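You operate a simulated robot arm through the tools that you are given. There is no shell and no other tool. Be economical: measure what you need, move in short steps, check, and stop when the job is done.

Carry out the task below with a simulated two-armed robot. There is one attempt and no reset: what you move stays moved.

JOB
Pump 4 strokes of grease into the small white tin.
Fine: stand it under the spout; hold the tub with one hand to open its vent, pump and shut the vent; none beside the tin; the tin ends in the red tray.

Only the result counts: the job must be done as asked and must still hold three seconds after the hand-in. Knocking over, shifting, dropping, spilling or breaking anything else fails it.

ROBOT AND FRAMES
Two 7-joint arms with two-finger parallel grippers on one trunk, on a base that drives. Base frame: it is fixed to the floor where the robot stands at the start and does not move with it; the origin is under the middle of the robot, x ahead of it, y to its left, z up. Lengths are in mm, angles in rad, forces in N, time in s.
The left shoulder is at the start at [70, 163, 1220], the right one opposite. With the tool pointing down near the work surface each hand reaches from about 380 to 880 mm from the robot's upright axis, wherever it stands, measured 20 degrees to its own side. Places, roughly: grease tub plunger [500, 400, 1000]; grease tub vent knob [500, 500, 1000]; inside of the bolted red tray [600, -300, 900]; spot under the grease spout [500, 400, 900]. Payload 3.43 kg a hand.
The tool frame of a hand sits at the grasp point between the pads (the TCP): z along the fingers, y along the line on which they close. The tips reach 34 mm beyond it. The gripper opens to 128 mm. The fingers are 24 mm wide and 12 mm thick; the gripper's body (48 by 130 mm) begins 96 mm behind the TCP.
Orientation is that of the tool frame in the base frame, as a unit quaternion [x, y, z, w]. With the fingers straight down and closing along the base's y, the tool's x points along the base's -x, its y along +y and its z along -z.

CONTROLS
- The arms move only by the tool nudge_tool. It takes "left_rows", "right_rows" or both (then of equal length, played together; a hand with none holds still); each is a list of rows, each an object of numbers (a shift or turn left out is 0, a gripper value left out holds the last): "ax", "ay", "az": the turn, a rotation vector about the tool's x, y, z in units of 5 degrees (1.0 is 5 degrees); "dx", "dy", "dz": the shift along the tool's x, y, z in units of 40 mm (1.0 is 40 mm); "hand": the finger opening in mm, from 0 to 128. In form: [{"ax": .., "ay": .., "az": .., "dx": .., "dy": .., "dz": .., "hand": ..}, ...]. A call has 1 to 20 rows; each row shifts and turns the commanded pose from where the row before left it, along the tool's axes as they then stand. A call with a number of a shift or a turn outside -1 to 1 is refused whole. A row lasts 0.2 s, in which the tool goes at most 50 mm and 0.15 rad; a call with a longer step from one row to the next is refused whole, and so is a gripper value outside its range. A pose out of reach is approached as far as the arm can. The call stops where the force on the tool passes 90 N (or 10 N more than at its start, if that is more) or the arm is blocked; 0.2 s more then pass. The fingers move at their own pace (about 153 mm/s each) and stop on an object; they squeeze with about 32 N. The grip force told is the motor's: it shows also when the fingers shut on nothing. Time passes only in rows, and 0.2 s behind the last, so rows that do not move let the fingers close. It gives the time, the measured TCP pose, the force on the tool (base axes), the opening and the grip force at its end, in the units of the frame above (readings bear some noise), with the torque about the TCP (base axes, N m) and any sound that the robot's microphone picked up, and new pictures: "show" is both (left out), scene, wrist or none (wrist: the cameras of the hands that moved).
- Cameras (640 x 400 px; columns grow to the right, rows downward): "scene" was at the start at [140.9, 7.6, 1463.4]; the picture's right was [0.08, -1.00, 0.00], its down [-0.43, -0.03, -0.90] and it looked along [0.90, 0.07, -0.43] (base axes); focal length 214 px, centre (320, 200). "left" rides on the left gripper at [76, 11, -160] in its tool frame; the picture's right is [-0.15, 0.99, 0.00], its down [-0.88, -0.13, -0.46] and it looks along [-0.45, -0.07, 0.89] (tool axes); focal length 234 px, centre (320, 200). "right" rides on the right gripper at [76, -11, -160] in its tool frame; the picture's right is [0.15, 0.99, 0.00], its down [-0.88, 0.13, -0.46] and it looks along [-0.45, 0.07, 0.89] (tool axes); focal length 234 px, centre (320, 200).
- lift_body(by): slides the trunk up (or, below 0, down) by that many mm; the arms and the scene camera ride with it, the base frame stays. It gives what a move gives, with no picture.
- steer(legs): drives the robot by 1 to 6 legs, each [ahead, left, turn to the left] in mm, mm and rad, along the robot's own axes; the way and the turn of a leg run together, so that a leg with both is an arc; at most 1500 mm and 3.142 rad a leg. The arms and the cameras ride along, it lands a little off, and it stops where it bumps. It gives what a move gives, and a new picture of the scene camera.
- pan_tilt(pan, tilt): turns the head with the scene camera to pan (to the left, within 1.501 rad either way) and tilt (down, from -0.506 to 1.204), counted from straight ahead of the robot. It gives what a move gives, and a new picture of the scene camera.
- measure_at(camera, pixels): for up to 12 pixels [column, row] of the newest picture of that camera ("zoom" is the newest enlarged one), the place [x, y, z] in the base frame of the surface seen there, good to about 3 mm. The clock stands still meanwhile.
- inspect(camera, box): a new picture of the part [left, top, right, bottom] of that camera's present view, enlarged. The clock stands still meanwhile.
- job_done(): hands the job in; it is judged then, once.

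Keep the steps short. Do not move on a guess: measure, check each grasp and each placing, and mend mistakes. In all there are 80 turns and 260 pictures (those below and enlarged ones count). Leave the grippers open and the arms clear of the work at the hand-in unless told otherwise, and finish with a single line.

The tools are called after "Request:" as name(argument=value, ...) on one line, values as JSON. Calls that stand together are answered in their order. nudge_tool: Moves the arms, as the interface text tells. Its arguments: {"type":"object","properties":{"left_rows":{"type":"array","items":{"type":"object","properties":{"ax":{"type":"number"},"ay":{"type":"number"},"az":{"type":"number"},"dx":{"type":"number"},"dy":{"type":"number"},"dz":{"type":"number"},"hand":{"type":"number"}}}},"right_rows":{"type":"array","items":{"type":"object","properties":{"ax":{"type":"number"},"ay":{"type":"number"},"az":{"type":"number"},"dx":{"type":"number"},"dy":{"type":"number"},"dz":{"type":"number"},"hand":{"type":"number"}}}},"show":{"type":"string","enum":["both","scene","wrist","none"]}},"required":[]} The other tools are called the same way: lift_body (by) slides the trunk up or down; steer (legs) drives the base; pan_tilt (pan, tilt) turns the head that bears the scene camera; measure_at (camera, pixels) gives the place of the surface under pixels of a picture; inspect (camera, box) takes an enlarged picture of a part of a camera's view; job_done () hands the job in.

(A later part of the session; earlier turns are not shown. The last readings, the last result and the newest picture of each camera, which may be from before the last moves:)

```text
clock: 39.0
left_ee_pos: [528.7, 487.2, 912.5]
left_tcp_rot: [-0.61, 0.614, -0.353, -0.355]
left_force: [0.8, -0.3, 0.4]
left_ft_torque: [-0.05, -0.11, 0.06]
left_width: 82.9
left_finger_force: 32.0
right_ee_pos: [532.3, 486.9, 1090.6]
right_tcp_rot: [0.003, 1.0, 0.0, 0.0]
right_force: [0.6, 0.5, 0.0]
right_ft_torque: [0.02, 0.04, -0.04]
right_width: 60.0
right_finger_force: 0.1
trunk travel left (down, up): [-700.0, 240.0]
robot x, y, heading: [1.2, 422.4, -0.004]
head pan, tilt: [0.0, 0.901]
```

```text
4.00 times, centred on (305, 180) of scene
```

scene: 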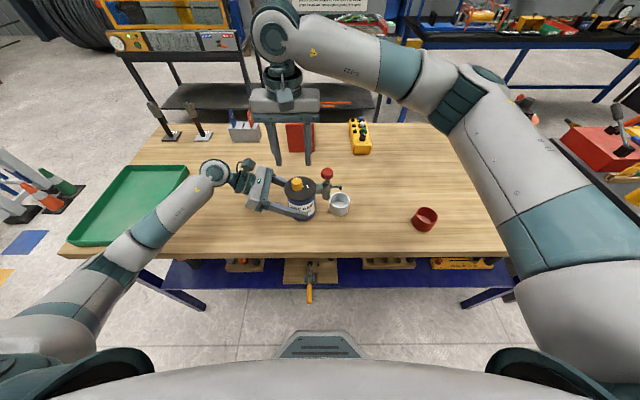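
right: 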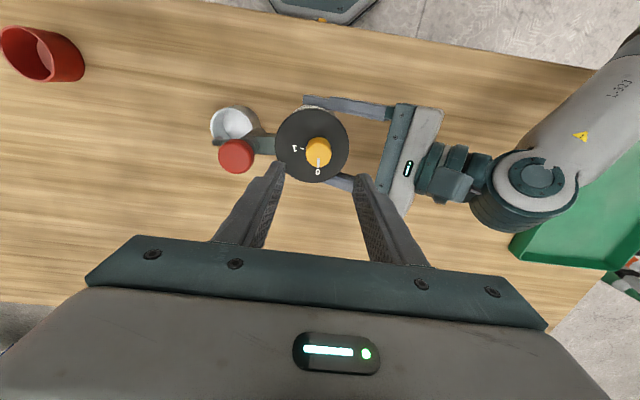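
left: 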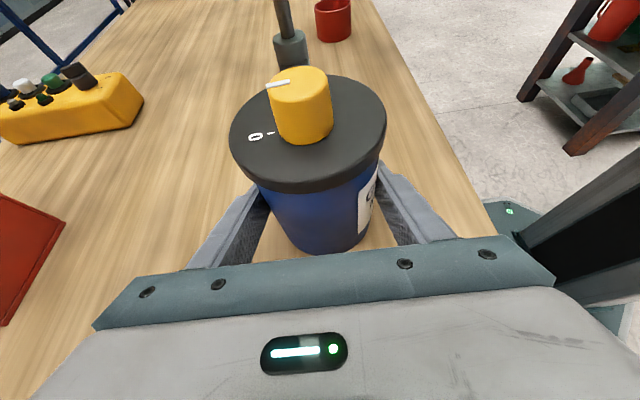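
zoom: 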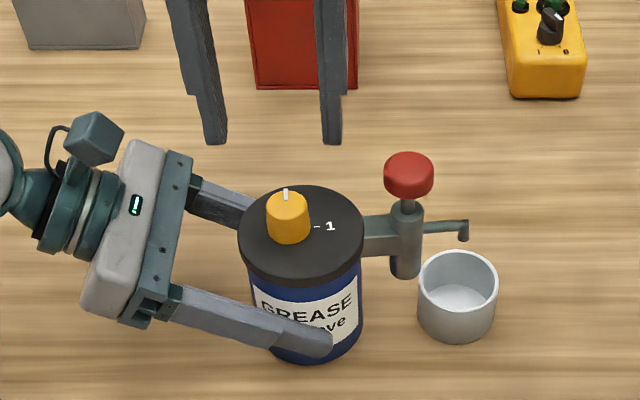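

Zoom the right wrist view over the dial to measure knob centre and marks.

Request:
inspect(camera="right", box=[265, 105, 361, 195])

Request:
measure_at(camera="right", pixels=[[318, 143], [309, 145], [328, 147], [317, 155], [318, 160], [235, 145], [220, 152], [252, 152], [236, 165]])

```text
4.44 times, centred on (313, 150) of right
```

zoom: 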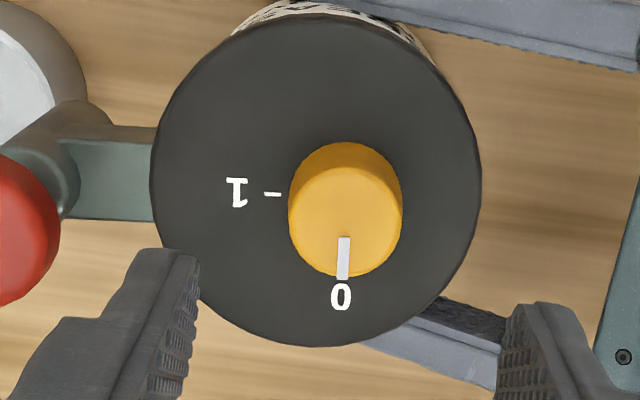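

```text
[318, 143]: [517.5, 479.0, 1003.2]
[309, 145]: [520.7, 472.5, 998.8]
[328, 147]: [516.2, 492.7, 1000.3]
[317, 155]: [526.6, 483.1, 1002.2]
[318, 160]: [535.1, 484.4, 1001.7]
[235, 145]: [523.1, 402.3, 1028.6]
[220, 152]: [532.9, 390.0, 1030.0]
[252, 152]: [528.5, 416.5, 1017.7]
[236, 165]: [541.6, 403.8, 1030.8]
```

Knob centre ≈(528,483), diameter about 27 mm; marks 0→1 span 90° clockwise. I shift -4,-4 mm and descend to z≈1014 (tips 5 mm above the lid).

Request:
nudge_tool(right_rows=[{"dx": 0.1, "dy": -0.1}, {"dz": 0.48}, {"dz": 0.48}, {"dz": 0.48}, {"dz": 0.475}, {}])

Request:
inspect(camera="scene", box=[240, 130, 370, 230])

```text
clock: 40.4
left_ee_pos: [529.7, 486.3, 912.0]
left_tcp_rot: [-0.611, 0.614, -0.353, -0.354]
left_force: [1.1, 1.4, 1.3]
left_ft_torque: [0.02, -0.21, -0.01]
left_width: 83.3
left_finger_force: 32.0
right_ee_pos: [527.9, 481.8, 1015.2]
right_tcp_rot: [0.001, 1.0, 0.0, -0.001]
right_force: [1.0, 0.0, -0.5]
right_ft_torque: [0.0, -0.02, -0.01]
right_width: 60.0
right_finger_force: 0.0
trunk travel left (down, up): [-700.0, 240.0]
robot x, y, heading: [1.5, 423.0, -0.01]
head pan, tilt: [0.0, 0.901]
```

scene: 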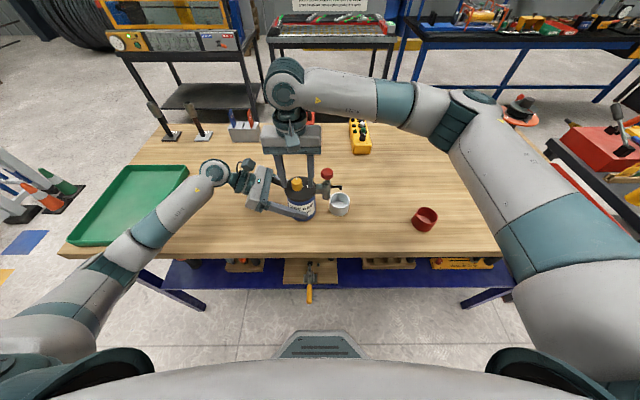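
right: 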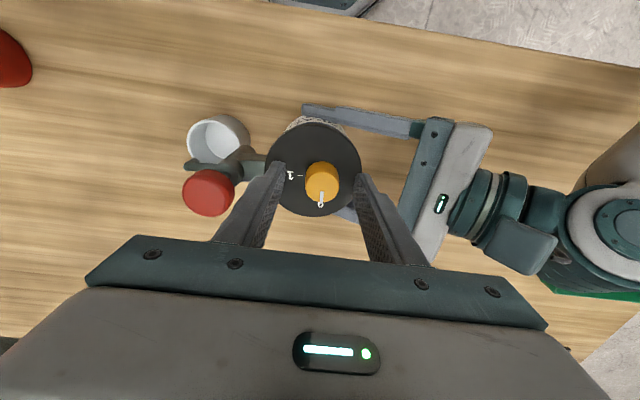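

```text
4.00 times, centred on (305, 180) of scene
```

zoom: 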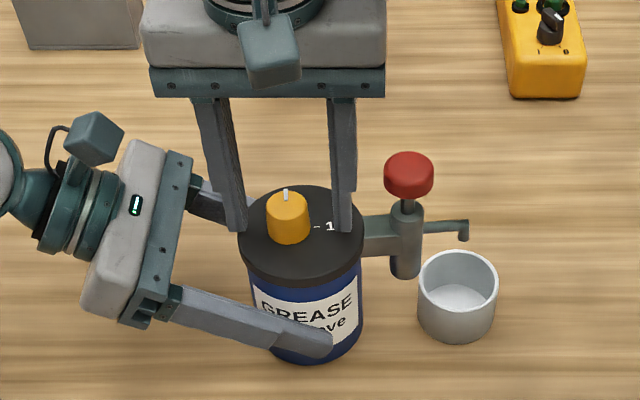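

The knob is between the tips. I close on it.

Request:
nudge_tool(right_rows=[{"hand": 15}, {}, {}], show="none")

Request:
inspect(camera="scene", box=[240, 130, 370, 230])

```text
clock: 41.1
left_ee_pos: [528.9, 485.7, 913.1]
left_tcp_rot: [-0.61, 0.614, -0.353, -0.356]
left_force: [0.4, -8.8, -0.3]
left_ft_torque: [0.28, -0.05, -0.12]
left_width: 83.0
left_finger_force: 31.8
right_ee_pos: [526.8, 482.7, 1015.7]
right_tcp_rot: [0.003, 1.0, 0.001, -0.001]
right_force: [-2.0, 10.0, 0.2]
right_ft_torque: [0.63, 0.42, 0.04]
right_width: 28.4
right_finger_force: 32.0
trunk travel left (down, up): [-700.0, 240.0]
robot x, y, heading: [0.9, 423.0, -0.008]
head pan, tilt: [0.0, 0.901]
```

```text
4.00 times, centred on (305, 180) of scene
```

zoom: 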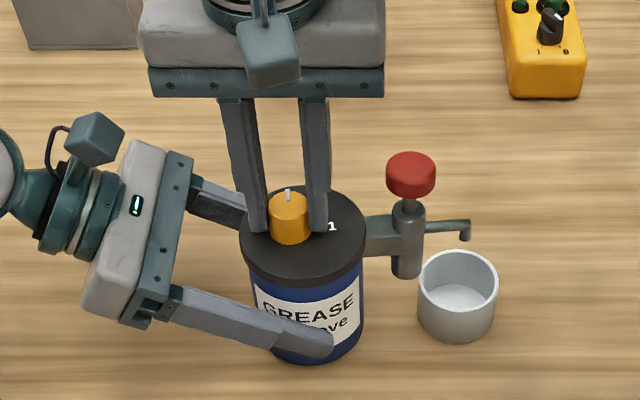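

Gripped at 28 mm; the 10 N side force says I'm about 1 mm too far to -y. I correct that and turn clockwise 45°, watching the forces.

Request:
nudge_tool(right_rows=[{"dy": 0.035, "dx": -0.02}, {"az": 1}, {"az": 1}, {"az": 1}, {"az": 1}, {"az": 1}, {"az": 1}, {"az": 1}, {"az": 1}, {"az": 1}], show="scene")

Request:
inspect(camera="scene", box=[270, 160, 350, 220])

```text
clock: 43.4
left_ee_pos: [529.1, 487.9, 911.9]
left_tcp_rot: [-0.61, 0.615, -0.352, -0.355]
left_force: [-1.9, -11.7, -0.2]
left_ft_torque: [0.58, -0.02, -0.11]
left_width: 82.9
left_finger_force: 32.1
right_ee_pos: [527.1, 482.9, 1014.9]
right_tcp_rot: [0.386, 0.923, 0.0, 0.0]
right_force: [0.3, 17.0, 10.8]
right_ft_torque: [0.9, 0.02, 0.02]
right_width: 28.5
right_finger_force: 32.0
trunk travel left (down, up): [-700.0, 240.0]
robot x, y, heading: [5.2, 423.2, -0.007]
head pan, tilt: [0.0, 0.901]
```

scene: 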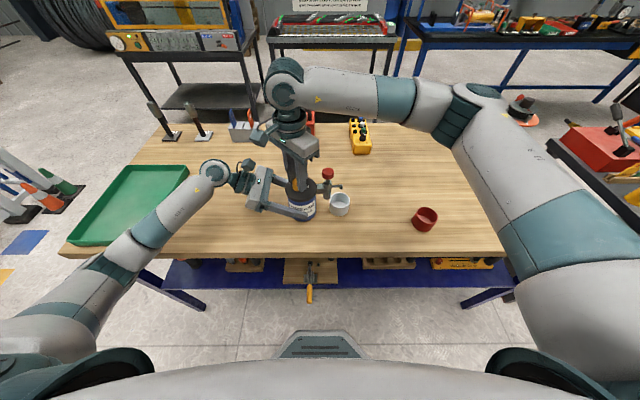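

```text
6.67 times, centred on (310, 190) of scene
```

zoom: 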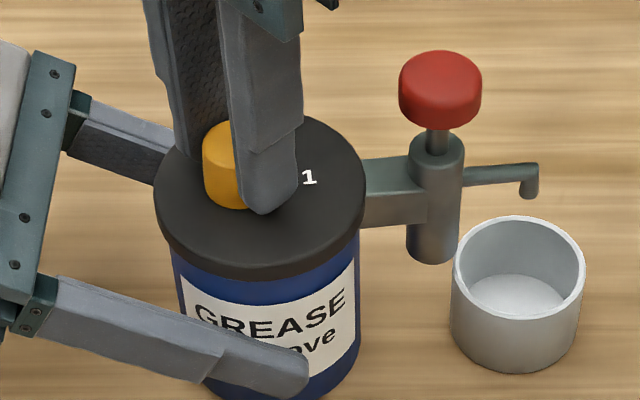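

Turned 45°, with a 17 N side force in +y. I test a 1.5 mm shift to +y to relieve it before finishing the turn.

Request:
nudge_tool(right_rows=[{"dx": 0.027, "dy": 0.027}, {}], show="none")

```text
clock: 44.0
left_ee_pos: [529.1, 486.8, 914.0]
left_tcp_rot: [-0.61, 0.615, -0.352, -0.356]
left_force: [-4.4, -3.4, -1.0]
left_ft_torque: [-0.56, -0.09, -0.19]
left_width: 82.9
left_finger_force: 31.9
right_ee_pos: [526.5, 483.4, 1014.7]
right_tcp_rot: [0.386, 0.923, 0.0, 0.002]
right_force: [1.5, 5.8, 17.7]
right_ft_torque: [0.37, 0.19, 0.01]
right_width: 28.4
right_finger_force: 32.3
trunk travel left (down, up): [-700.0, 240.0]
robot x, y, heading: [0.7, 424.3, -0.005]
head pan, tilt: [0.0, 0.901]
```

That relieved it (5.8 N). I raise 1 mm for the vertical load and turn the remaining 45°.

Request:
nudge_tool(right_rows=[{"dz": -0.03}, {"az": 1}, {"az": 1}, {"az": 1}, {"az": 1}, {"az": 1}, {"az": 1}, {"az": 1}, {"az": 1}, {"az": 1}], show="none")

Request:
inspect(camera="scene", box=[270, 150, 350, 220])

Request:
inspect(camera="right", box=[250, 120, 390, 220])

```text
clock: 46.1
left_ee_pos: [529.6, 486.4, 911.8]
left_tcp_rot: [-0.61, 0.615, -0.352, -0.355]
left_force: [-16.5, -1.5, 8.3]
left_ft_torque: [-0.17, -0.84, -0.15]
left_width: 82.4
left_finger_force: 31.8
right_ee_pos: [526.7, 483.8, 1015.9]
right_tcp_rot: [0.71, 0.705, 0.0, 0.0]
right_force: [15.0, 1.9, -5.4]
right_ft_torque: [0.46, -0.56, 0.11]
right_width: 28.1
right_finger_force: 32.0
trunk travel left (down, up): [-700.0, 240.0]
robot x, y, heading: [0.0, 423.0, -0.007]
head pan, tilt: [0.0, 0.901]
```

```text
5.71 times, centred on (310, 185) of scene
```

zoom: 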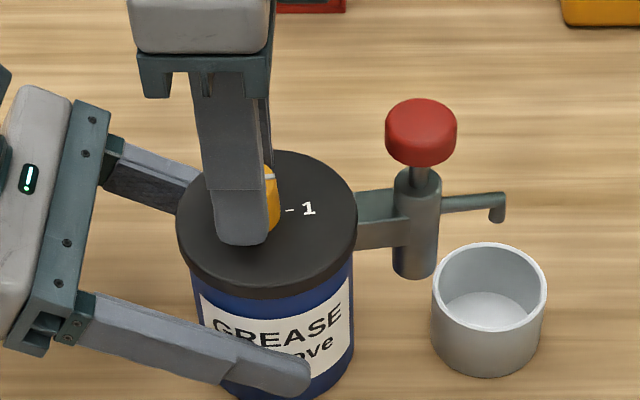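

```text
4.00 times, centred on (320, 170) of right
```

zoom: 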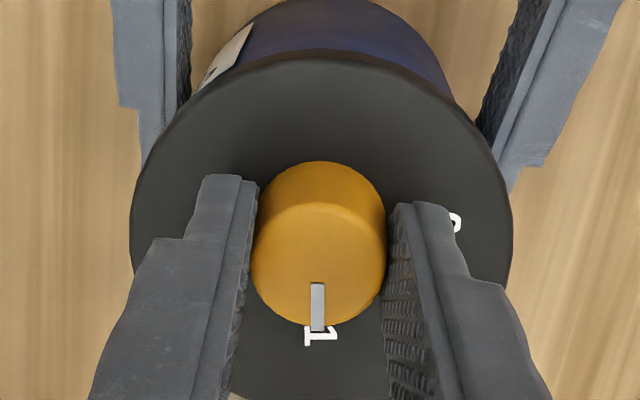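

The pointer now stands at 1. I relieve the 15 N x load by about 1.3 mm, open, and rise 70 mm.

Request:
nudge_tool(right_rows=[{"dy": 0.033}, {}, {"hand": 60}, {}, {}, {"dz": -0.5}, {"dz": -0.75}, {"dz": -0.75}, {}], show="wrist")

Request:
inspect(camera="scene", box=[270, 150, 350, 220])

```text
clock: 48.1
left_ee_pos: [529.8, 486.9, 913.2]
left_tcp_rot: [-0.61, 0.615, -0.351, -0.356]
left_force: [-1.3, 0.9, -0.6]
left_ft_torque: [0.02, 0.12, -0.04]
left_width: 82.4
left_finger_force: 31.8
right_ee_pos: [530.3, 483.4, 1096.0]
right_tcp_rot: [0.709, 0.705, 0.0, 0.0]
right_force: [0.4, -0.5, -0.5]
right_ft_torque: [0.01, -0.04, -0.01]
right_width: 59.9
right_finger_force: 0.1
trunk travel left (down, up): [-700.0, 240.0]
robot x, y, heading: [1.8, 421.7, -0.004]
head pan, tilt: [0.0, 0.901]
```

right: 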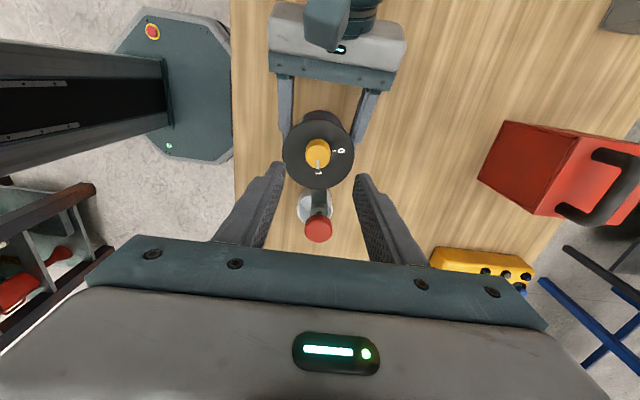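

```text
5.71 times, centred on (310, 185) of scene
```

zoom: 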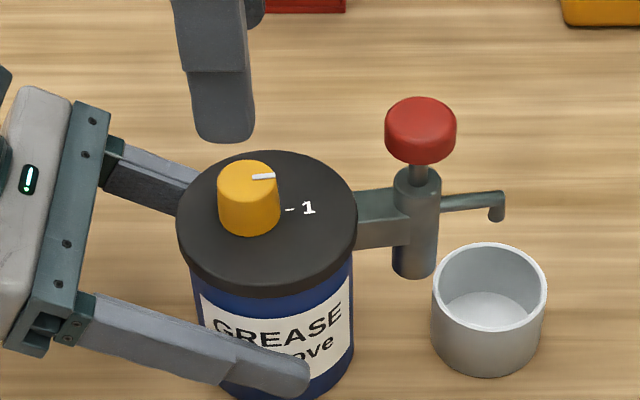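

Vent turned. I check its exact angle and the plunger position from the wrist camera.

Request:
inspect(camera="right", box=[270, 100, 370, 250])

Request:
measure_at(camera="right", pixels=[[319, 215], [307, 225], [331, 227], [319, 235], [318, 160], [318, 143]])

Request:
measure_at(camera="zoom", pixels=[[254, 178], [273, 176], [289, 211]])

```text
2.67 times, centred on (320, 175) of right
```

zoom: 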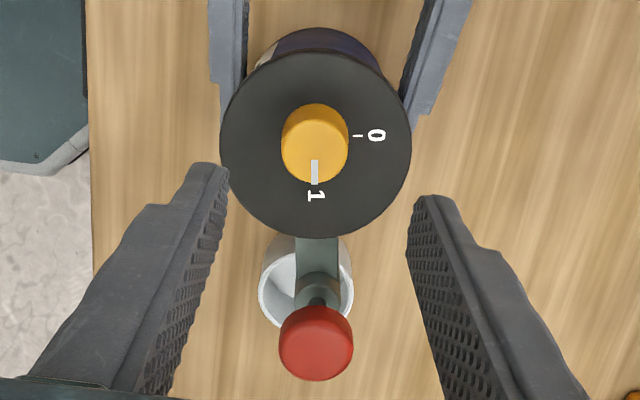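

```text
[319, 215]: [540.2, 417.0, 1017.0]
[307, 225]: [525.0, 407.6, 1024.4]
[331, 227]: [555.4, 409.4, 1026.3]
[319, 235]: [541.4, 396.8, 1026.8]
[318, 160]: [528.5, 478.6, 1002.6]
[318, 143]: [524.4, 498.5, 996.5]
```

```text
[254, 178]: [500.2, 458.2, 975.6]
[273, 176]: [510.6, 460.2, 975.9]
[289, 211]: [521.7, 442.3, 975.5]
```

The pointer is exactly on 1. Plunger ≈(536,402), top 1028. I close the fingers and move above it, tips about 7 mm clear.

Request:
nudge_tool(right_rows=[{"dx": -0.68, "dy": 0.05, "hand": 0}, {"dx": -0.68, "dy": 0.05}, {"dx": -0.68, "dy": 0.05}, {}, {"dz": 0.33}, {"dz": 0.33}, {}], show="wrist")

Request:
inspect(camera="scene", box=[280, 140, 370, 220])

```text
clock: 49.8
left_ee_pos: [529.4, 484.8, 911.9]
left_tcp_rot: [-0.61, 0.614, -0.352, -0.355]
left_force: [0.1, -0.5, 1.2]
left_ft_torque: [0.12, 0.03, -0.01]
left_width: 82.4
left_finger_force: 32.0
right_ee_pos: [534.8, 401.2, 1068.4]
right_tcp_rot: [0.709, 0.706, 0.0, 0.0]
right_force: [-0.1, 1.1, 0.2]
right_ft_torque: [-0.03, -0.01, -0.01]
right_width: 0.0
right_finger_force: 32.1
trunk travel left (down, up): [-700.0, 240.0]
robot x, y, heading: [2.1, 423.3, -0.003]
head pan, tilt: [0.0, 0.901]
```

right: 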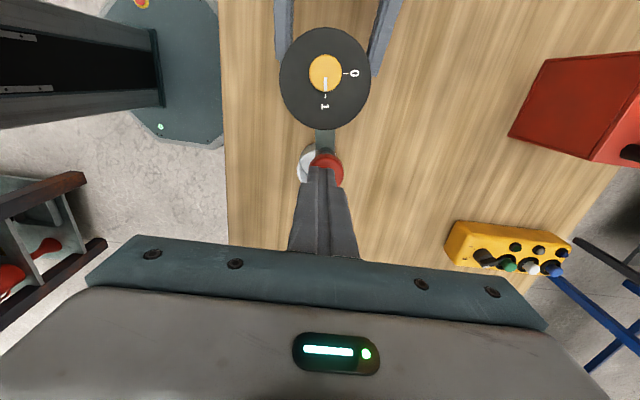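

```text
5.00 times, centred on (325, 180) of scene
```

zoom: 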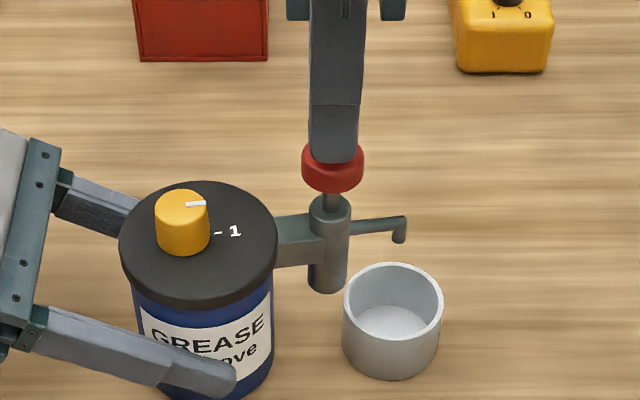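

Centred in y; the plunger lies about 4 mm to +x. I shift 3.5 mm and press down about 20 mm to learn the stroke.

Request:
nudge_tool(right_rows=[{"dy": 0.088}, {"dz": 0.12}, {"dz": 0.12}, {"dz": 0.12}, {"dz": 0.12}, {"dz": 0.12}], show="none")

Request:
inspect(camera="scene", box=[280, 140, 370, 220])

```text
clock: 51.1
left_ee_pos: [528.2, 486.8, 912.3]
left_tcp_rot: [-0.611, 0.614, -0.353, -0.355]
left_force: [-0.2, 1.8, -2.0]
left_ft_torque: [0.07, -0.14, -0.02]
left_width: 82.2
left_finger_force: 32.1
right_ee_pos: [538.4, 402.5, 1044.1]
right_tcp_rot: [0.709, 0.705, 0.0, 0.0]
right_force: [1.8, -3.0, 7.9]
right_ft_torque: [-0.01, -0.08, -0.02]
right_width: 0.0
right_finger_force: 32.0
trunk travel left (down, up): [-700.0, 240.0]
robot x, y, heading: [3.2, 421.4, -0.01]
head pan, tilt: [0.0, 0.901]
```

```text
5.00 times, centred on (325, 180) of scene
```

zoom: 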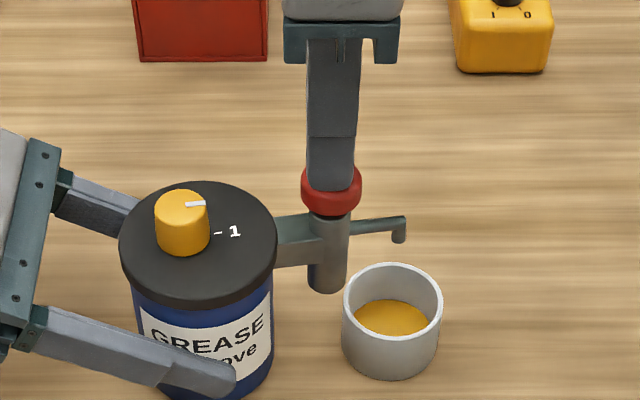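

Grease appeared in the tin: stroke 1. I lift 26 mm to let the plunger come back, and check.

Request:
nudge_tool(right_rows=[{"dz": -0.16}, {"dz": -0.16}, {"dz": -0.16}, {"dz": -0.16}, {}, {}], show="none")

Request:
inspect(camera="scene", box=[280, 140, 370, 220])

```text
clock: 52.5
left_ee_pos: [530.9, 486.2, 913.2]
left_tcp_rot: [-0.61, 0.614, -0.352, -0.355]
left_force: [-1.0, 0.2, -1.0]
left_ft_torque: [0.13, 0.04, -0.01]
left_width: 82.3
left_finger_force: 31.9
right_ee_pos: [538.7, 400.9, 1071.0]
right_tcp_rot: [0.709, 0.706, -0.001, 0.0]
right_force: [-0.1, -0.2, 0.4]
right_ft_torque: [-0.02, 0.04, 0.01]
right_width: 0.0
right_finger_force: 32.3
trunk travel left (down, up): [-700.0, 240.0]
robot x, y, heading: [1.7, 423.0, -0.006]
head pan, tilt: [0.0, 0.901]
```

```text
5.00 times, centred on (325, 180) of scene
```

zoom: 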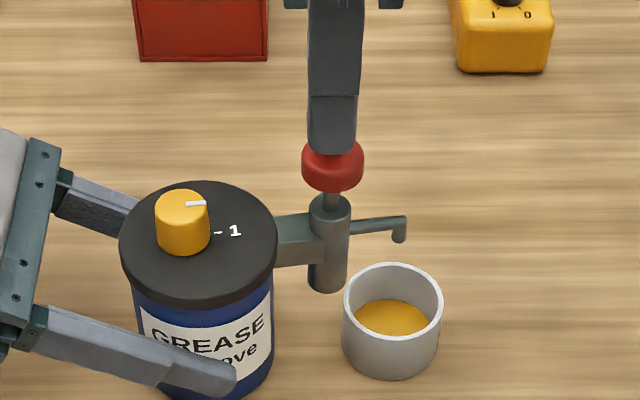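

The plunger is back up and grease level unchanged. Stroke 2, same depth, then release.

Request:
nudge_tool(right_rows=[{"dz": 0.135}, {"dz": 0.135}, {"dz": 0.135}, {"dz": 0.135}, {"dz": 0.135}, {}], show="none")

Request:
inspect(camera="scene", box=[280, 140, 370, 220])

Request:
nudge_tool(right_rows=[{"dz": -0.17}, {"dz": -0.17}, {"dz": -0.17}, {"dz": -0.165}, {}, {}], show="none")

Request:
inspect(camera="scene", box=[280, 140, 370, 220])

```text
clock: 54.0
left_ee_pos: [530.2, 486.6, 913.6]
left_tcp_rot: [-0.611, 0.614, -0.352, -0.355]
left_force: [1.8, -4.7, -1.9]
left_ft_torque: [0.8, 0.02, -0.05]
left_width: 82.4
left_finger_force: 32.2
right_ee_pos: [539.1, 402.0, 1043.3]
right_tcp_rot: [0.709, 0.705, 0.0, 0.0]
right_force: [0.5, 3.3, 7.6]
right_ft_torque: [0.22, -0.05, 0.05]
right_width: 0.0
right_finger_force: 32.3
trunk travel left (down, up): [-700.0, 240.0]
robot x, y, heading: [3.9, 422.1, -0.005]
head pan, tilt: [0.0, 0.901]
```

```text
5.00 times, centred on (325, 180) of scene
```

zoom: 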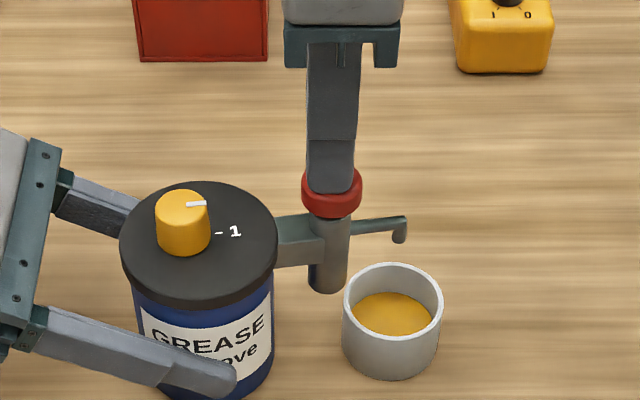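

```text
clock: 55.4
left_ee_pos: [530.1, 486.6, 912.3]
left_tcp_rot: [-0.611, 0.614, -0.353, -0.355]
left_force: [-0.5, -1.0, 0.0]
left_ft_torque: [0.1, 0.03, 0.0]
left_width: 82.3
left_finger_force: 31.8
right_ee_pos: [536.4, 402.6, 1070.2]
right_tcp_rot: [0.709, 0.705, 0.0, -0.001]
right_force: [-0.5, 0.4, 0.7]
right_ft_torque: [0.02, 0.02, 0.02]
right_width: 0.0
right_finger_force: 31.9
trunk travel left (down, up): [-700.0, 240.0]
robot x, y, heading: [3.6, 420.5, -0.007]
head pan, tilt: [0.0, 0.901]
```

```text
5.00 times, centred on (325, 180) of scene
```

zoom: 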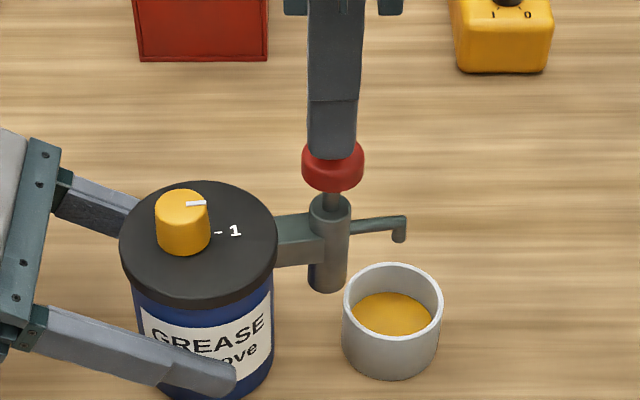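

The level rose a step (ellipse top 299→292). Stroke 3.

Request:
nudge_tool(right_rows=[{"dz": 0.135}, {"dz": 0.135}, {"dz": 0.135}, {"dz": 0.135}, {"dz": 0.135}, {}], show="none")

Request:
nudge_tool(right_rows=[{"dz": -0.17}, {"dz": -0.17}, {"dz": -0.17}, {"dz": -0.165}, {}, {}], show="none")

Request:
inspect(camera="scene", box=[280, 140, 370, 220])

```text
clock: 56.8
left_ee_pos: [529.4, 486.8, 912.0]
left_tcp_rot: [-0.61, 0.614, -0.352, -0.355]
left_force: [1.6, 2.2, -1.0]
left_ft_torque: [-0.05, 0.03, 0.11]
left_width: 82.4
left_finger_force: 32.1
right_ee_pos: [537.8, 402.5, 1043.2]
right_tcp_rot: [0.709, 0.705, 0.0, 0.0]
right_force: [0.1, -2.7, 7.5]
right_ft_torque: [-0.02, -0.04, 0.0]
right_width: 0.1
right_finger_force: 32.2
trunk travel left (down, up): [-700.0, 240.0]
robot x, y, heading: [1.4, 426.3, -0.005]
head pan, tilt: [0.0, 0.901]
```

```text
clock: 58.1
left_ee_pos: [528.7, 486.3, 912.6]
left_tcp_rot: [-0.61, 0.614, -0.352, -0.356]
left_force: [-0.6, -0.7, 0.4]
left_ft_torque: [0.09, -0.01, 0.01]
left_width: 82.4
left_finger_force: 32.3
right_ee_pos: [538.6, 401.9, 1070.7]
right_tcp_rot: [0.71, 0.704, -0.001, -0.001]
right_force: [-0.2, -0.4, 1.1]
right_ft_torque: [0.0, 0.01, 0.04]
right_width: 0.0
right_finger_force: 32.3
trunk travel left (down, up): [-700.0, 240.0]
robot x, y, heading: [3.4, 426.2, -0.008]
head pan, tilt: [0.0, 0.901]
```

```text
5.00 times, centred on (325, 180) of scene
```

zoom: 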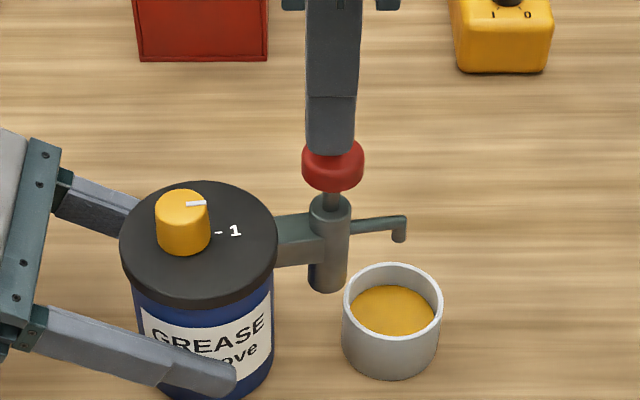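

The level rose again (292→285): three strokes. Stroke 4, then rise clear and open.

Request:
nudge_tool(right_rows=[{"dz": 0.135}, {"dz": 0.135}, {"dz": 0.135}, {"dz": 0.135}, {"dz": 0.135}, {}], show="none")

Request:
nudge_tool(right_rows=[{"dz": -0.17}, {"dz": -0.17}, {"dz": -0.17}, {"dz": -0.165}, {"dz": -0.6}, {}], show="none")

Request:
inspect(camera="scene", box=[280, 140, 370, 220])

```text
clock: 59.5
left_ee_pos: [528.9, 486.3, 912.0]
left_tcp_rot: [-0.61, 0.614, -0.352, -0.356]
left_force: [3.0, -3.3, -1.1]
left_ft_torque: [0.68, 0.05, 0.07]
left_width: 82.2
left_finger_force: 32.1
right_ee_pos: [539.1, 402.2, 1043.4]
right_tcp_rot: [0.709, 0.705, 0.0, 0.0]
right_force: [-1.2, 4.0, 8.6]
right_ft_torque: [0.21, 0.0, 0.0]
right_width: 0.0
right_finger_force: 31.9
trunk travel left (down, up): [-700.0, 240.0]
robot x, y, heading: [1.8, 419.7, -0.007]
head pan, tilt: [0.0, 0.901]
```

```text
clock: 61.0
left_ee_pos: [529.5, 487.4, 912.6]
left_tcp_rot: [-0.61, 0.615, -0.352, -0.355]
left_force: [-0.5, 0.6, 0.4]
left_ft_torque: [0.09, 0.03, -0.05]
left_width: 82.5
left_finger_force: 31.6
right_ee_pos: [537.4, 402.7, 1094.1]
right_tcp_rot: [0.709, 0.705, -0.001, -0.001]
right_force: [-0.4, -0.9, 0.2]
right_ft_torque: [-0.03, -0.02, 0.01]
right_width: 0.2
right_finger_force: 31.9
trunk travel left (down, up): [-700.0, 240.0]
robot x, y, heading: [-2.9, 424.9, -0.004]
head pan, tilt: [0.0, 0.901]
```

```text
5.00 times, centred on (325, 180) of scene
```

zoom: 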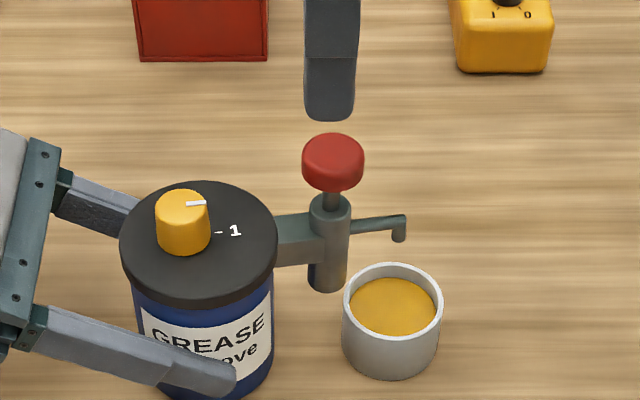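

The level rose again to four even steps. I return above the knob, open to 60, and descend to z≈1016.

Request:
nudge_tool(right_rows=[{"dx": 0.683, "dy": -0.065, "hand": 60}, {"dx": 0.683, "dy": -0.065}, {"dx": 0.683, "dy": -0.065}, {}, {"dz": 0.49}, {"dz": 0.49}, {"dz": 0.49}, {"dz": 0.49}, {}], show="wrist")

Request:
inspect(camera="right", box=[250, 120, 390, 220])

```text
clock: 63.0
left_ee_pos: [530.2, 485.9, 912.6]
left_tcp_rot: [-0.61, 0.615, -0.352, -0.355]
left_force: [-0.1, -0.1, -0.2]
left_ft_torque: [-0.03, 0.06, -0.05]
left_width: 82.1
left_finger_force: 31.8
right_ee_pos: [532.1, 485.0, 1014.9]
right_tcp_rot: [0.709, 0.705, -0.001, -0.001]
right_force: [0.7, -0.1, 0.0]
right_ft_torque: [0.0, 0.03, 0.0]
right_width: 60.1
right_finger_force: 0.0
trunk travel left (down, up): [-700.0, 240.0]
robot x, y, heading: [3.4, 424.1, -0.005]
head pan, tilt: [0.0, 0.901]
```

right: 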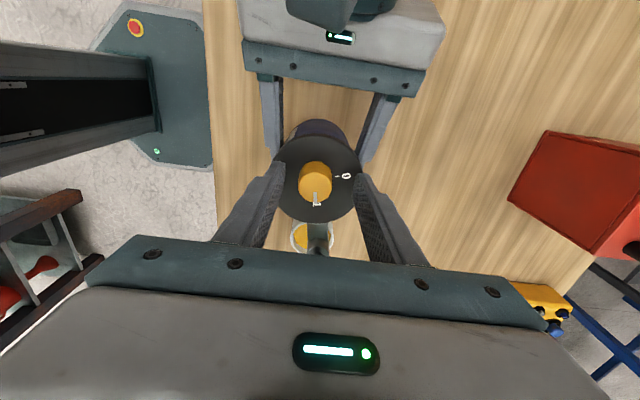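

```text
4.00 times, centred on (320, 170) of right
```

zoom: 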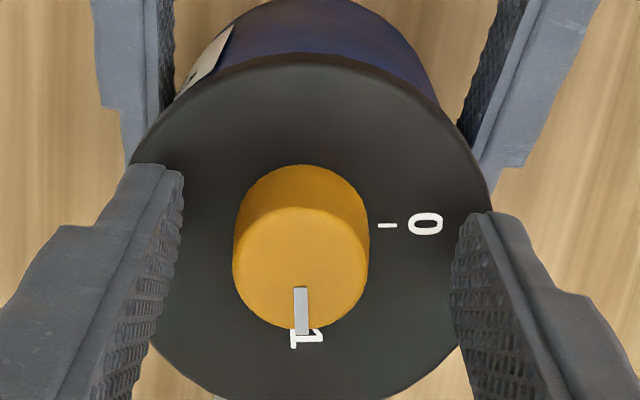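

The knob sits about 3 mm to -x of the hand. I shift 2.6 mm and close.

Request:
nudge_tool(right_rows=[{"dy": -0.065}, {}, {"hand": 15}, {}, {}], show="none")

```text
clock: 64.2
left_ee_pos: [529.7, 485.9, 912.2]
left_tcp_rot: [-0.611, 0.614, -0.353, -0.355]
left_force: [6.7, 0.0, -0.9]
left_ft_torque: [-0.11, 0.59, -0.01]
left_width: 82.3
left_finger_force: 31.8
right_ee_pos: [528.3, 485.9, 1015.4]
right_tcp_rot: [0.708, 0.706, 0.0, -0.001]
right_force: [-7.4, -0.7, 1.0]
right_ft_torque: [0.09, 0.3, -0.01]
right_width: 28.0
right_finger_force: 32.3
trunk travel left (down, up): [-700.0, 240.0]
robot x, y, heading: [0.1, 425.1, -0.008]
head pan, tilt: [0.0, 0.901]
```

Light -7 N; I shift 0.8 mm and turn counter-clockwise 45°.

Request:
nudge_tool(right_rows=[{"dy": -0.02}, {"az": -1}, {"az": -1}, {"az": -1}, {"az": -1}, {"az": -1}, {"az": -1}, {"az": -1}, {"az": -1}, {"az": -1}], show="none")

```text
clock: 66.3
left_ee_pos: [529.5, 485.8, 913.2]
left_tcp_rot: [-0.611, 0.614, -0.353, -0.354]
left_force: [0.3, -8.0, 0.9]
left_ft_torque: [0.46, 0.52, -0.04]
left_width: 82.3
left_finger_force: 31.7
right_ee_pos: [527.1, 483.5, 1015.6]
right_tcp_rot: [0.384, 0.923, -0.001, -0.002]
right_force: [-1.7, 8.7, 0.6]
right_ft_torque: [0.19, -0.13, 0.01]
right_width: 28.2
right_finger_force: 31.5
trunk travel left (down, up): [-700.0, 240.0]
robot x, y, heading: [1.5, 422.1, -0.01]
head pan, tilt: [0.0, 0.901]
```

Small forces. I finish the remaining 45° (yaw back to the starting value).

Request:
nudge_tool(right_rows=[{"dx": 0.013, "dy": 0.013}, {"az": -1}, {"az": -1}, {"az": -1}, {"az": -1}, {"az": -1}, {"az": -1}, {"az": -1}, {"az": -1}, {"az": -1}], show="wrist")

Request:
inspect(camera="right", box=[250, 120, 390, 220])

```text
clock: 68.5
left_ee_pos: [530.6, 486.6, 913.2]
left_tcp_rot: [-0.61, 0.614, -0.353, -0.355]
left_force: [10.7, 16.0, 0.0]
left_ft_torque: [-0.6, 0.49, 0.06]
left_width: 82.0
left_finger_force: 31.8
right_ee_pos: [527.5, 484.8, 1015.8]
right_tcp_rot: [0.002, 1.0, 0.0, -0.001]
right_force: [-9.0, -14.2, 0.0]
right_ft_torque: [-0.66, 0.01, -0.02]
right_width: 28.5
right_finger_force: 32.1
trunk travel left (down, up): [-700.0, 240.0]
robot x, y, heading: [0.7, 421.8, -0.002]
head pan, tilt: [0.0, 0.901]
```

right: 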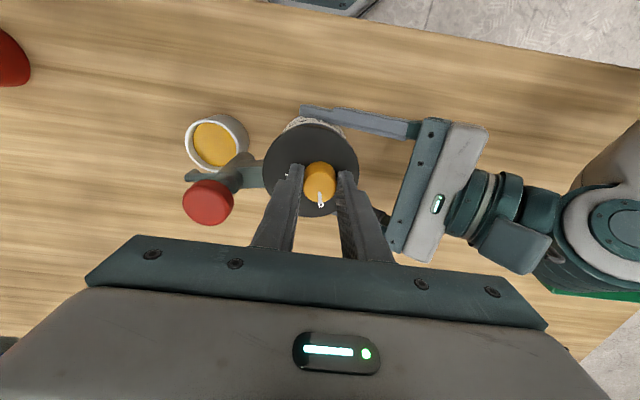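

```text
4.00 times, centred on (320, 170) of right
```

zoom: 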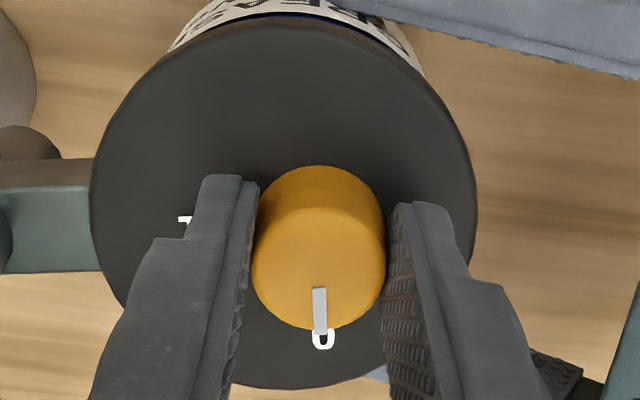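

The pointer is on 0. I relieve the side load, open and rise.

Request:
nudge_tool(right_rows=[{"dy": -0.033, "dx": 0.02}, {}, {"hand": 60}, {}, {}, {"dz": -0.5}, {"dz": -0.75}, {"dz": -0.75}, {"dz": -0.75}, {"dz": -0.75}, {}], show="wrist")

Request:
inspect(camera="right", box=[265, 90, 361, 180])

Request:
inspect(camera="scene", box=[260, 150, 370, 230])

```text
clock: 71.0
left_ee_pos: [530.6, 487.4, 913.6]
left_tcp_rot: [-0.61, 0.615, -0.351, -0.356]
left_force: [-1.2, 0.0, 0.3]
left_ft_torque: [0.21, -0.06, -0.01]
left_width: 82.1
left_finger_force: 32.1
right_ee_pos: [526.2, 485.3, 1157.9]
right_tcp_rot: [0.004, 1.0, 0.0, -0.001]
right_force: [0.4, 0.2, 0.5]
right_ft_torque: [-0.01, 0.01, 0.04]
right_width: 60.0
right_finger_force: 0.1
trunk travel left (down, up): [-700.0, 240.0]
robot x, y, heading: [2.2, 425.2, -0.004]
head pan, tilt: [0.0, 0.901]
```

right: 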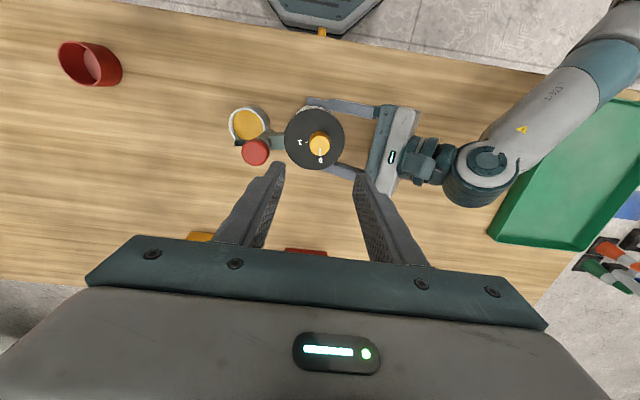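

```text
4.44 times, centred on (313, 135) of right
```

zoom: 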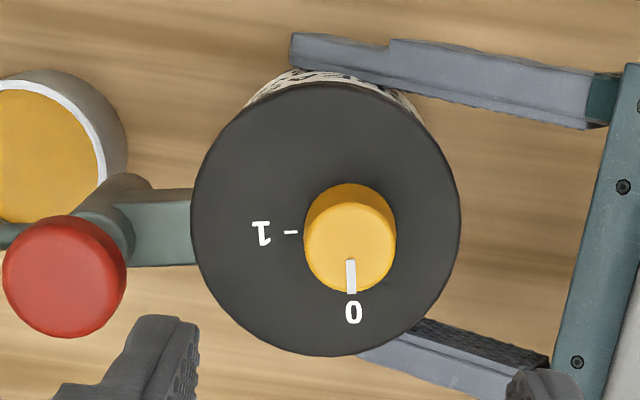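

```text
5.00 times, centred on (315, 190) of scene
```

zoom: 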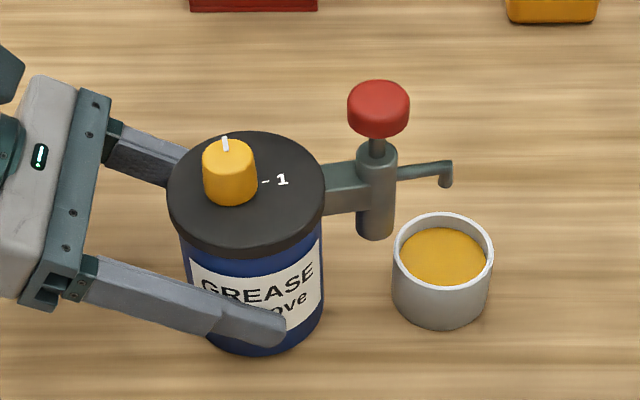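

The vent is shut and the knob points at 0. I release the tub with the left hand and back off, while the right hand moves away to the right.

Request:
nudge_tool(left_rows=[{"hand": 105}, {"hand": 128}, {}, {"dz": -0.4}, {"dz": -0.75}, {"dz": -0.75}, {"dz": -0.75}, {"dz": -0.75}, {"dz": -0.75}, {}], right_rows=[{}, {"dy": -0.85, "hand": 95}, {"dy": -0.85}, {"dy": -0.85}, {"dy": -0.85}, {"dy": -0.85}, {"dy": -0.85}, {"dy": -0.85}, {}, {}], show="scene")

Request:
inspect(camera="scene", box=[260, 150, 370, 230])

```text
clock: 73.2
left_ee_pos: [532.6, 630.1, 995.7]
left_tcp_rot: [-0.61, 0.614, -0.352, -0.355]
left_force: [-0.2, 0.1, 0.5]
left_ft_torque: [0.02, -0.01, -0.02]
left_width: 127.9
left_finger_force: 0.0
right_ee_pos: [524.2, 244.2, 1155.9]
right_tcp_rot: [0.003, 1.0, 0.001, -0.002]
right_force: [-0.3, -0.7, 0.3]
right_ft_torque: [0.0, -0.01, -0.01]
right_width: 95.0
right_finger_force: 0.1
trunk travel left (down, up): [-700.0, 240.0]
robot x, y, heading: [0.6, 425.7, -0.009]
head pan, tilt: [0.0, 0.901]
```

scene: 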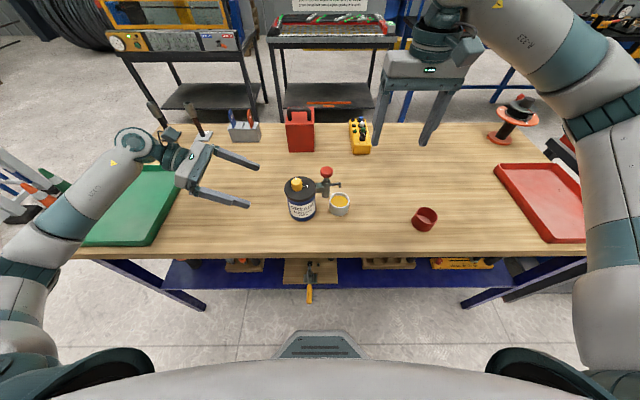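

```text
5.00 times, centred on (315, 190) of scene
```

zoom: 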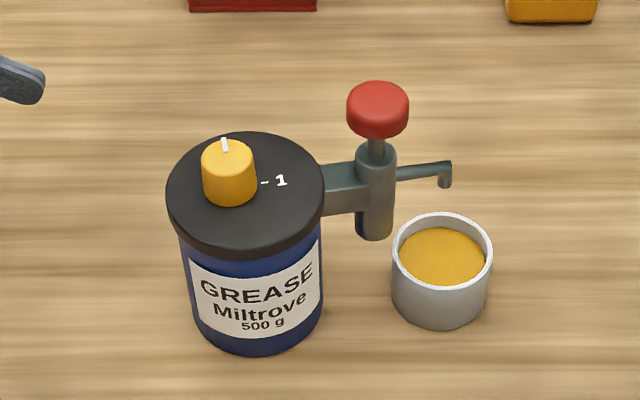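

Tub undisturbed, grease only in the tin. I raise the left hand 250 mm and yaw the right hand back +90°.

Request:
nudge_tool(left_rows=[{"dx": 0.773, "dz": -0.446}, {"dx": 0.773, "dz": -0.446}, {"dx": 0.773, "dz": -0.446}, {"dx": 0.773, "dz": -0.446}, {"dx": 0.773, "dz": -0.446}, {"dx": 0.773, "dz": -0.446}, {"dx": 0.773, "dz": -0.446}, {}, {}, {}, {}, {}, {}, {}, {}, {}, {}, {}], right_rows=[{"az": 1}, {"az": 1}, {"az": 1}, {"az": 1}, {"az": 1}, {"az": 1}, {"az": 1}, {"az": 1}, {"az": 1}, {"az": 1}, {"az": 1}, {"az": 1}, {"az": 1}, {"az": 1}, {"az": 1}, {"az": 1}, {"az": 1}, {"az": 1}], show="none")

Request:
nudge_tool(right_rows=[{"ay": 1}, {"ay": 1}, {"ay": 1}, {"ay": 1}, {"ay": 1}, {"ay": 1}, {"ay": 1}, {"ay": 1}, {"ay": 1}, {}], show="none")

```text
clock: 77.0
left_ee_pos: [528.4, 631.2, 1241.9]
left_tcp_rot: [-0.61, 0.615, -0.352, -0.355]
left_force: [-0.4, 0.0, -0.2]
left_ft_torque: [-0.02, 0.02, 0.01]
left_width: 128.0
left_finger_force: 0.1
right_ee_pos: [525.1, 243.9, 1157.2]
right_tcp_rot: [0.709, 0.705, 0.001, 0.0]
right_force: [-0.1, 0.4, -0.5]
right_ft_torque: [0.0, 0.0, 0.02]
right_width: 94.9
right_finger_force: 0.0
trunk travel left (down, up): [-700.0, 240.0]
robot x, y, heading: [2.3, 422.4, -0.009]
head pan, tilt: [0.0, 0.901]
```

```text
clock: 79.2
left_ee_pos: [528.6, 631.2, 1242.9]
left_tcp_rot: [-0.611, 0.614, -0.352, -0.354]
left_force: [0.4, 0.2, 0.3]
left_ft_torque: [-0.03, -0.02, 0.01]
left_width: 128.1
left_finger_force: 0.0
right_ee_pos: [525.1, 245.7, 1156.1]
right_tcp_rot: [0.655, 0.651, 0.273, -0.271]
right_force: [0.7, 0.2, 0.0]
right_ft_torque: [0.01, 0.01, 0.01]
right_width: 95.0
right_finger_force: 0.0
trunk travel left (down, up): [-700.0, 240.0]
robot x, y, heading: [-3.0, 420.2, -0.008]
head pan, tilt: [0.0, 0.901]
```

Back to the earlier standoff (538,246,1001).

Request:
nudge_tool(right_rows=[{"dx": -0.685, "dz": 0.685, "dy": 0.081}, {"dx": -0.685, "dz": 0.685, "dy": 0.081}, {"dx": -0.685, "dz": 0.685, "dy": 0.081}, {"dx": -0.685, "dz": 0.685, "dy": 0.081}, {}])

Request:
measure_at(camera="right", pixels=[[321, 118], [299, 137], [342, 137], [319, 158]])

```text
clock: 80.3
left_ee_pos: [527.9, 631.1, 1242.8]
left_tcp_rot: [-0.61, 0.615, -0.352, -0.355]
left_force: [-0.1, 0.2, -0.6]
left_ft_torque: [-0.01, 0.03, -0.04]
left_width: 127.9
left_finger_force: 0.0
right_ee_pos: [540.4, 244.1, 999.1]
right_tcp_rot: [0.655, 0.652, 0.271, -0.27]
right_force: [-0.1, -0.7, -0.4]
right_ft_torque: [-0.01, -0.01, -0.02]
right_width: 94.9
right_finger_force: 0.0
trunk travel left (down, up): [-700.0, 240.0]
robot x, y, heading: [0.7, 423.2, -0.007]
head pan, tilt: [0.0, 0.901]
```

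scene: 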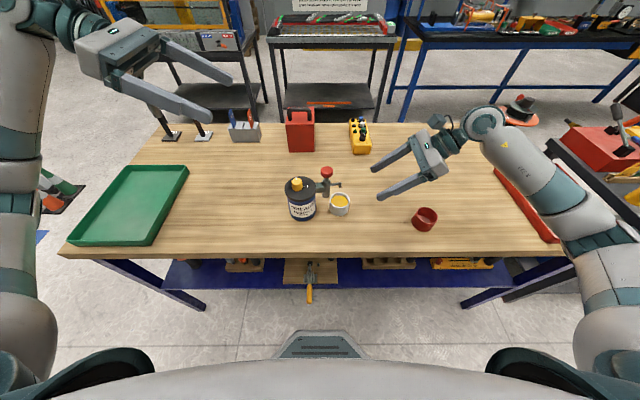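
right: 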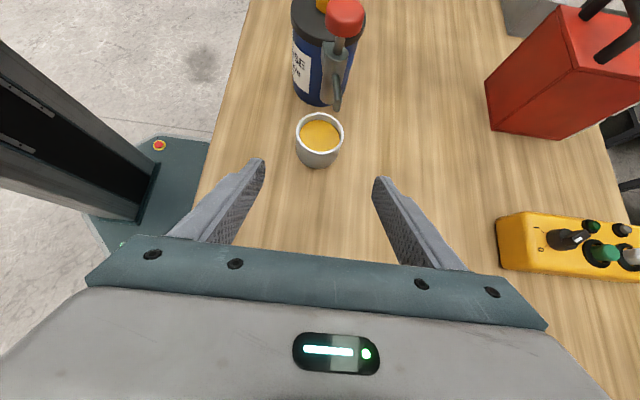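

```text
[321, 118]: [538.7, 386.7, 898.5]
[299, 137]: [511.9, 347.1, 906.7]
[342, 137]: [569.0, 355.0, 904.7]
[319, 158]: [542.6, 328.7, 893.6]
```

Aligned. I advance 139 mm to the tin.

Request:
nudge_tool(right_rows=[{"dz": 0.695, "dx": 0.02, "dy": -0.01}, {"dz": 0.695, "dx": 0.02, "dy": -0.01}, {"dz": 0.695, "dx": 0.02, "dy": -0.01}, {"dz": 0.695, "dx": 0.02}, {"dz": 0.695, "dx": 0.02}, {}])

Request:
inspect(camera="scene", box=[290, 155, 390, 225])

```text
clock: 81.8
left_ee_pos: [528.0, 630.1, 1244.3]
left_tcp_rot: [-0.61, 0.615, -0.352, -0.355]
left_force: [0.6, 0.2, -0.1]
left_ft_torque: [0.0, -0.05, -0.02]
left_width: 127.9
left_finger_force: 0.1
right_ee_pos: [538.1, 345.2, 902.2]
right_tcp_rot: [0.656, 0.651, 0.272, -0.27]
right_force: [-1.0, -0.4, -0.5]
right_ft_torque: [0.03, -0.01, 0.0]
right_width: 95.2
right_finger_force: 0.0
trunk travel left (down, up): [-700.0, 240.0]
robot x, y, heading: [1.8, 420.2, -0.003]
head pan, tilt: [0.0, 0.901]
```

scene: 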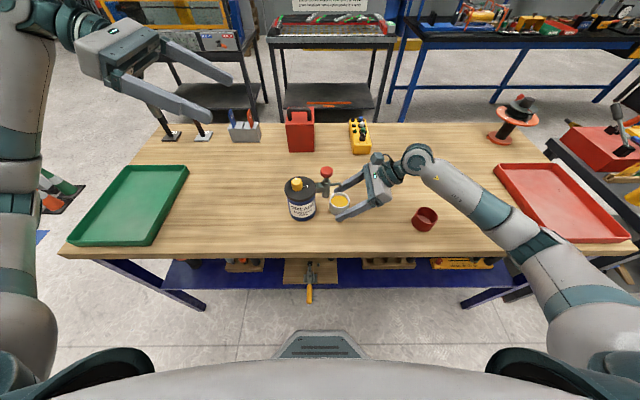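
right: 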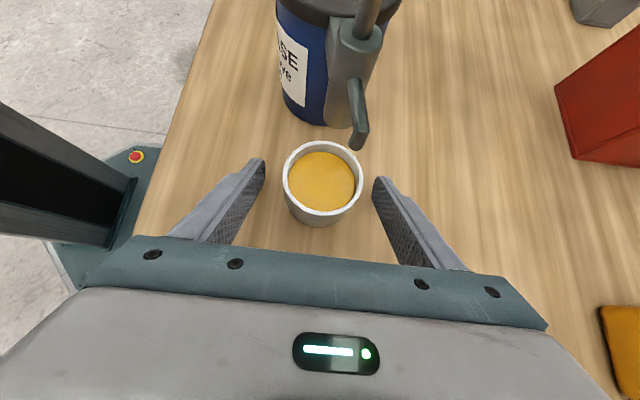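

```text
5.71 times, centred on (340, 190) of scene
```

zoom: 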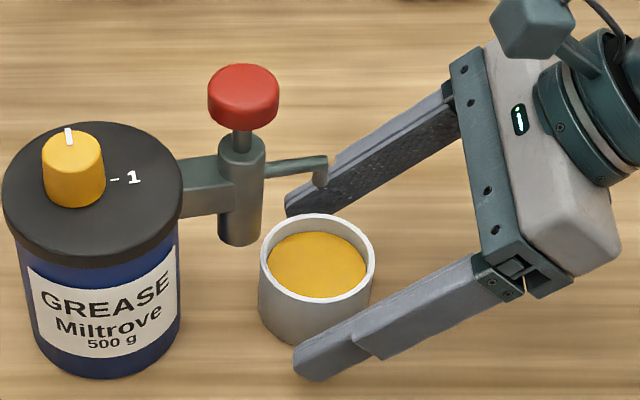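

The pump seems turned slightly against its earlier pose; I measure how much.

Request:
measure_at(camera="zoom", pixels=[[320, 178], [321, 162], [243, 85], [238, 230], [70, 150], [5, 195], [180, 190], [95, 125], [95, 262]])

```text
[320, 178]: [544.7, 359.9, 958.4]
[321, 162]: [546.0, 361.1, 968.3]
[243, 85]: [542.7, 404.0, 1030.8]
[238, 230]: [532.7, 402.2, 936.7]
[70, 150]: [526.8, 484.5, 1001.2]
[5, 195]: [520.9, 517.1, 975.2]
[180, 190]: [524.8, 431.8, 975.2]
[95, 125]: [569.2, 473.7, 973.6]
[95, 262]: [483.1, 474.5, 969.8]
```

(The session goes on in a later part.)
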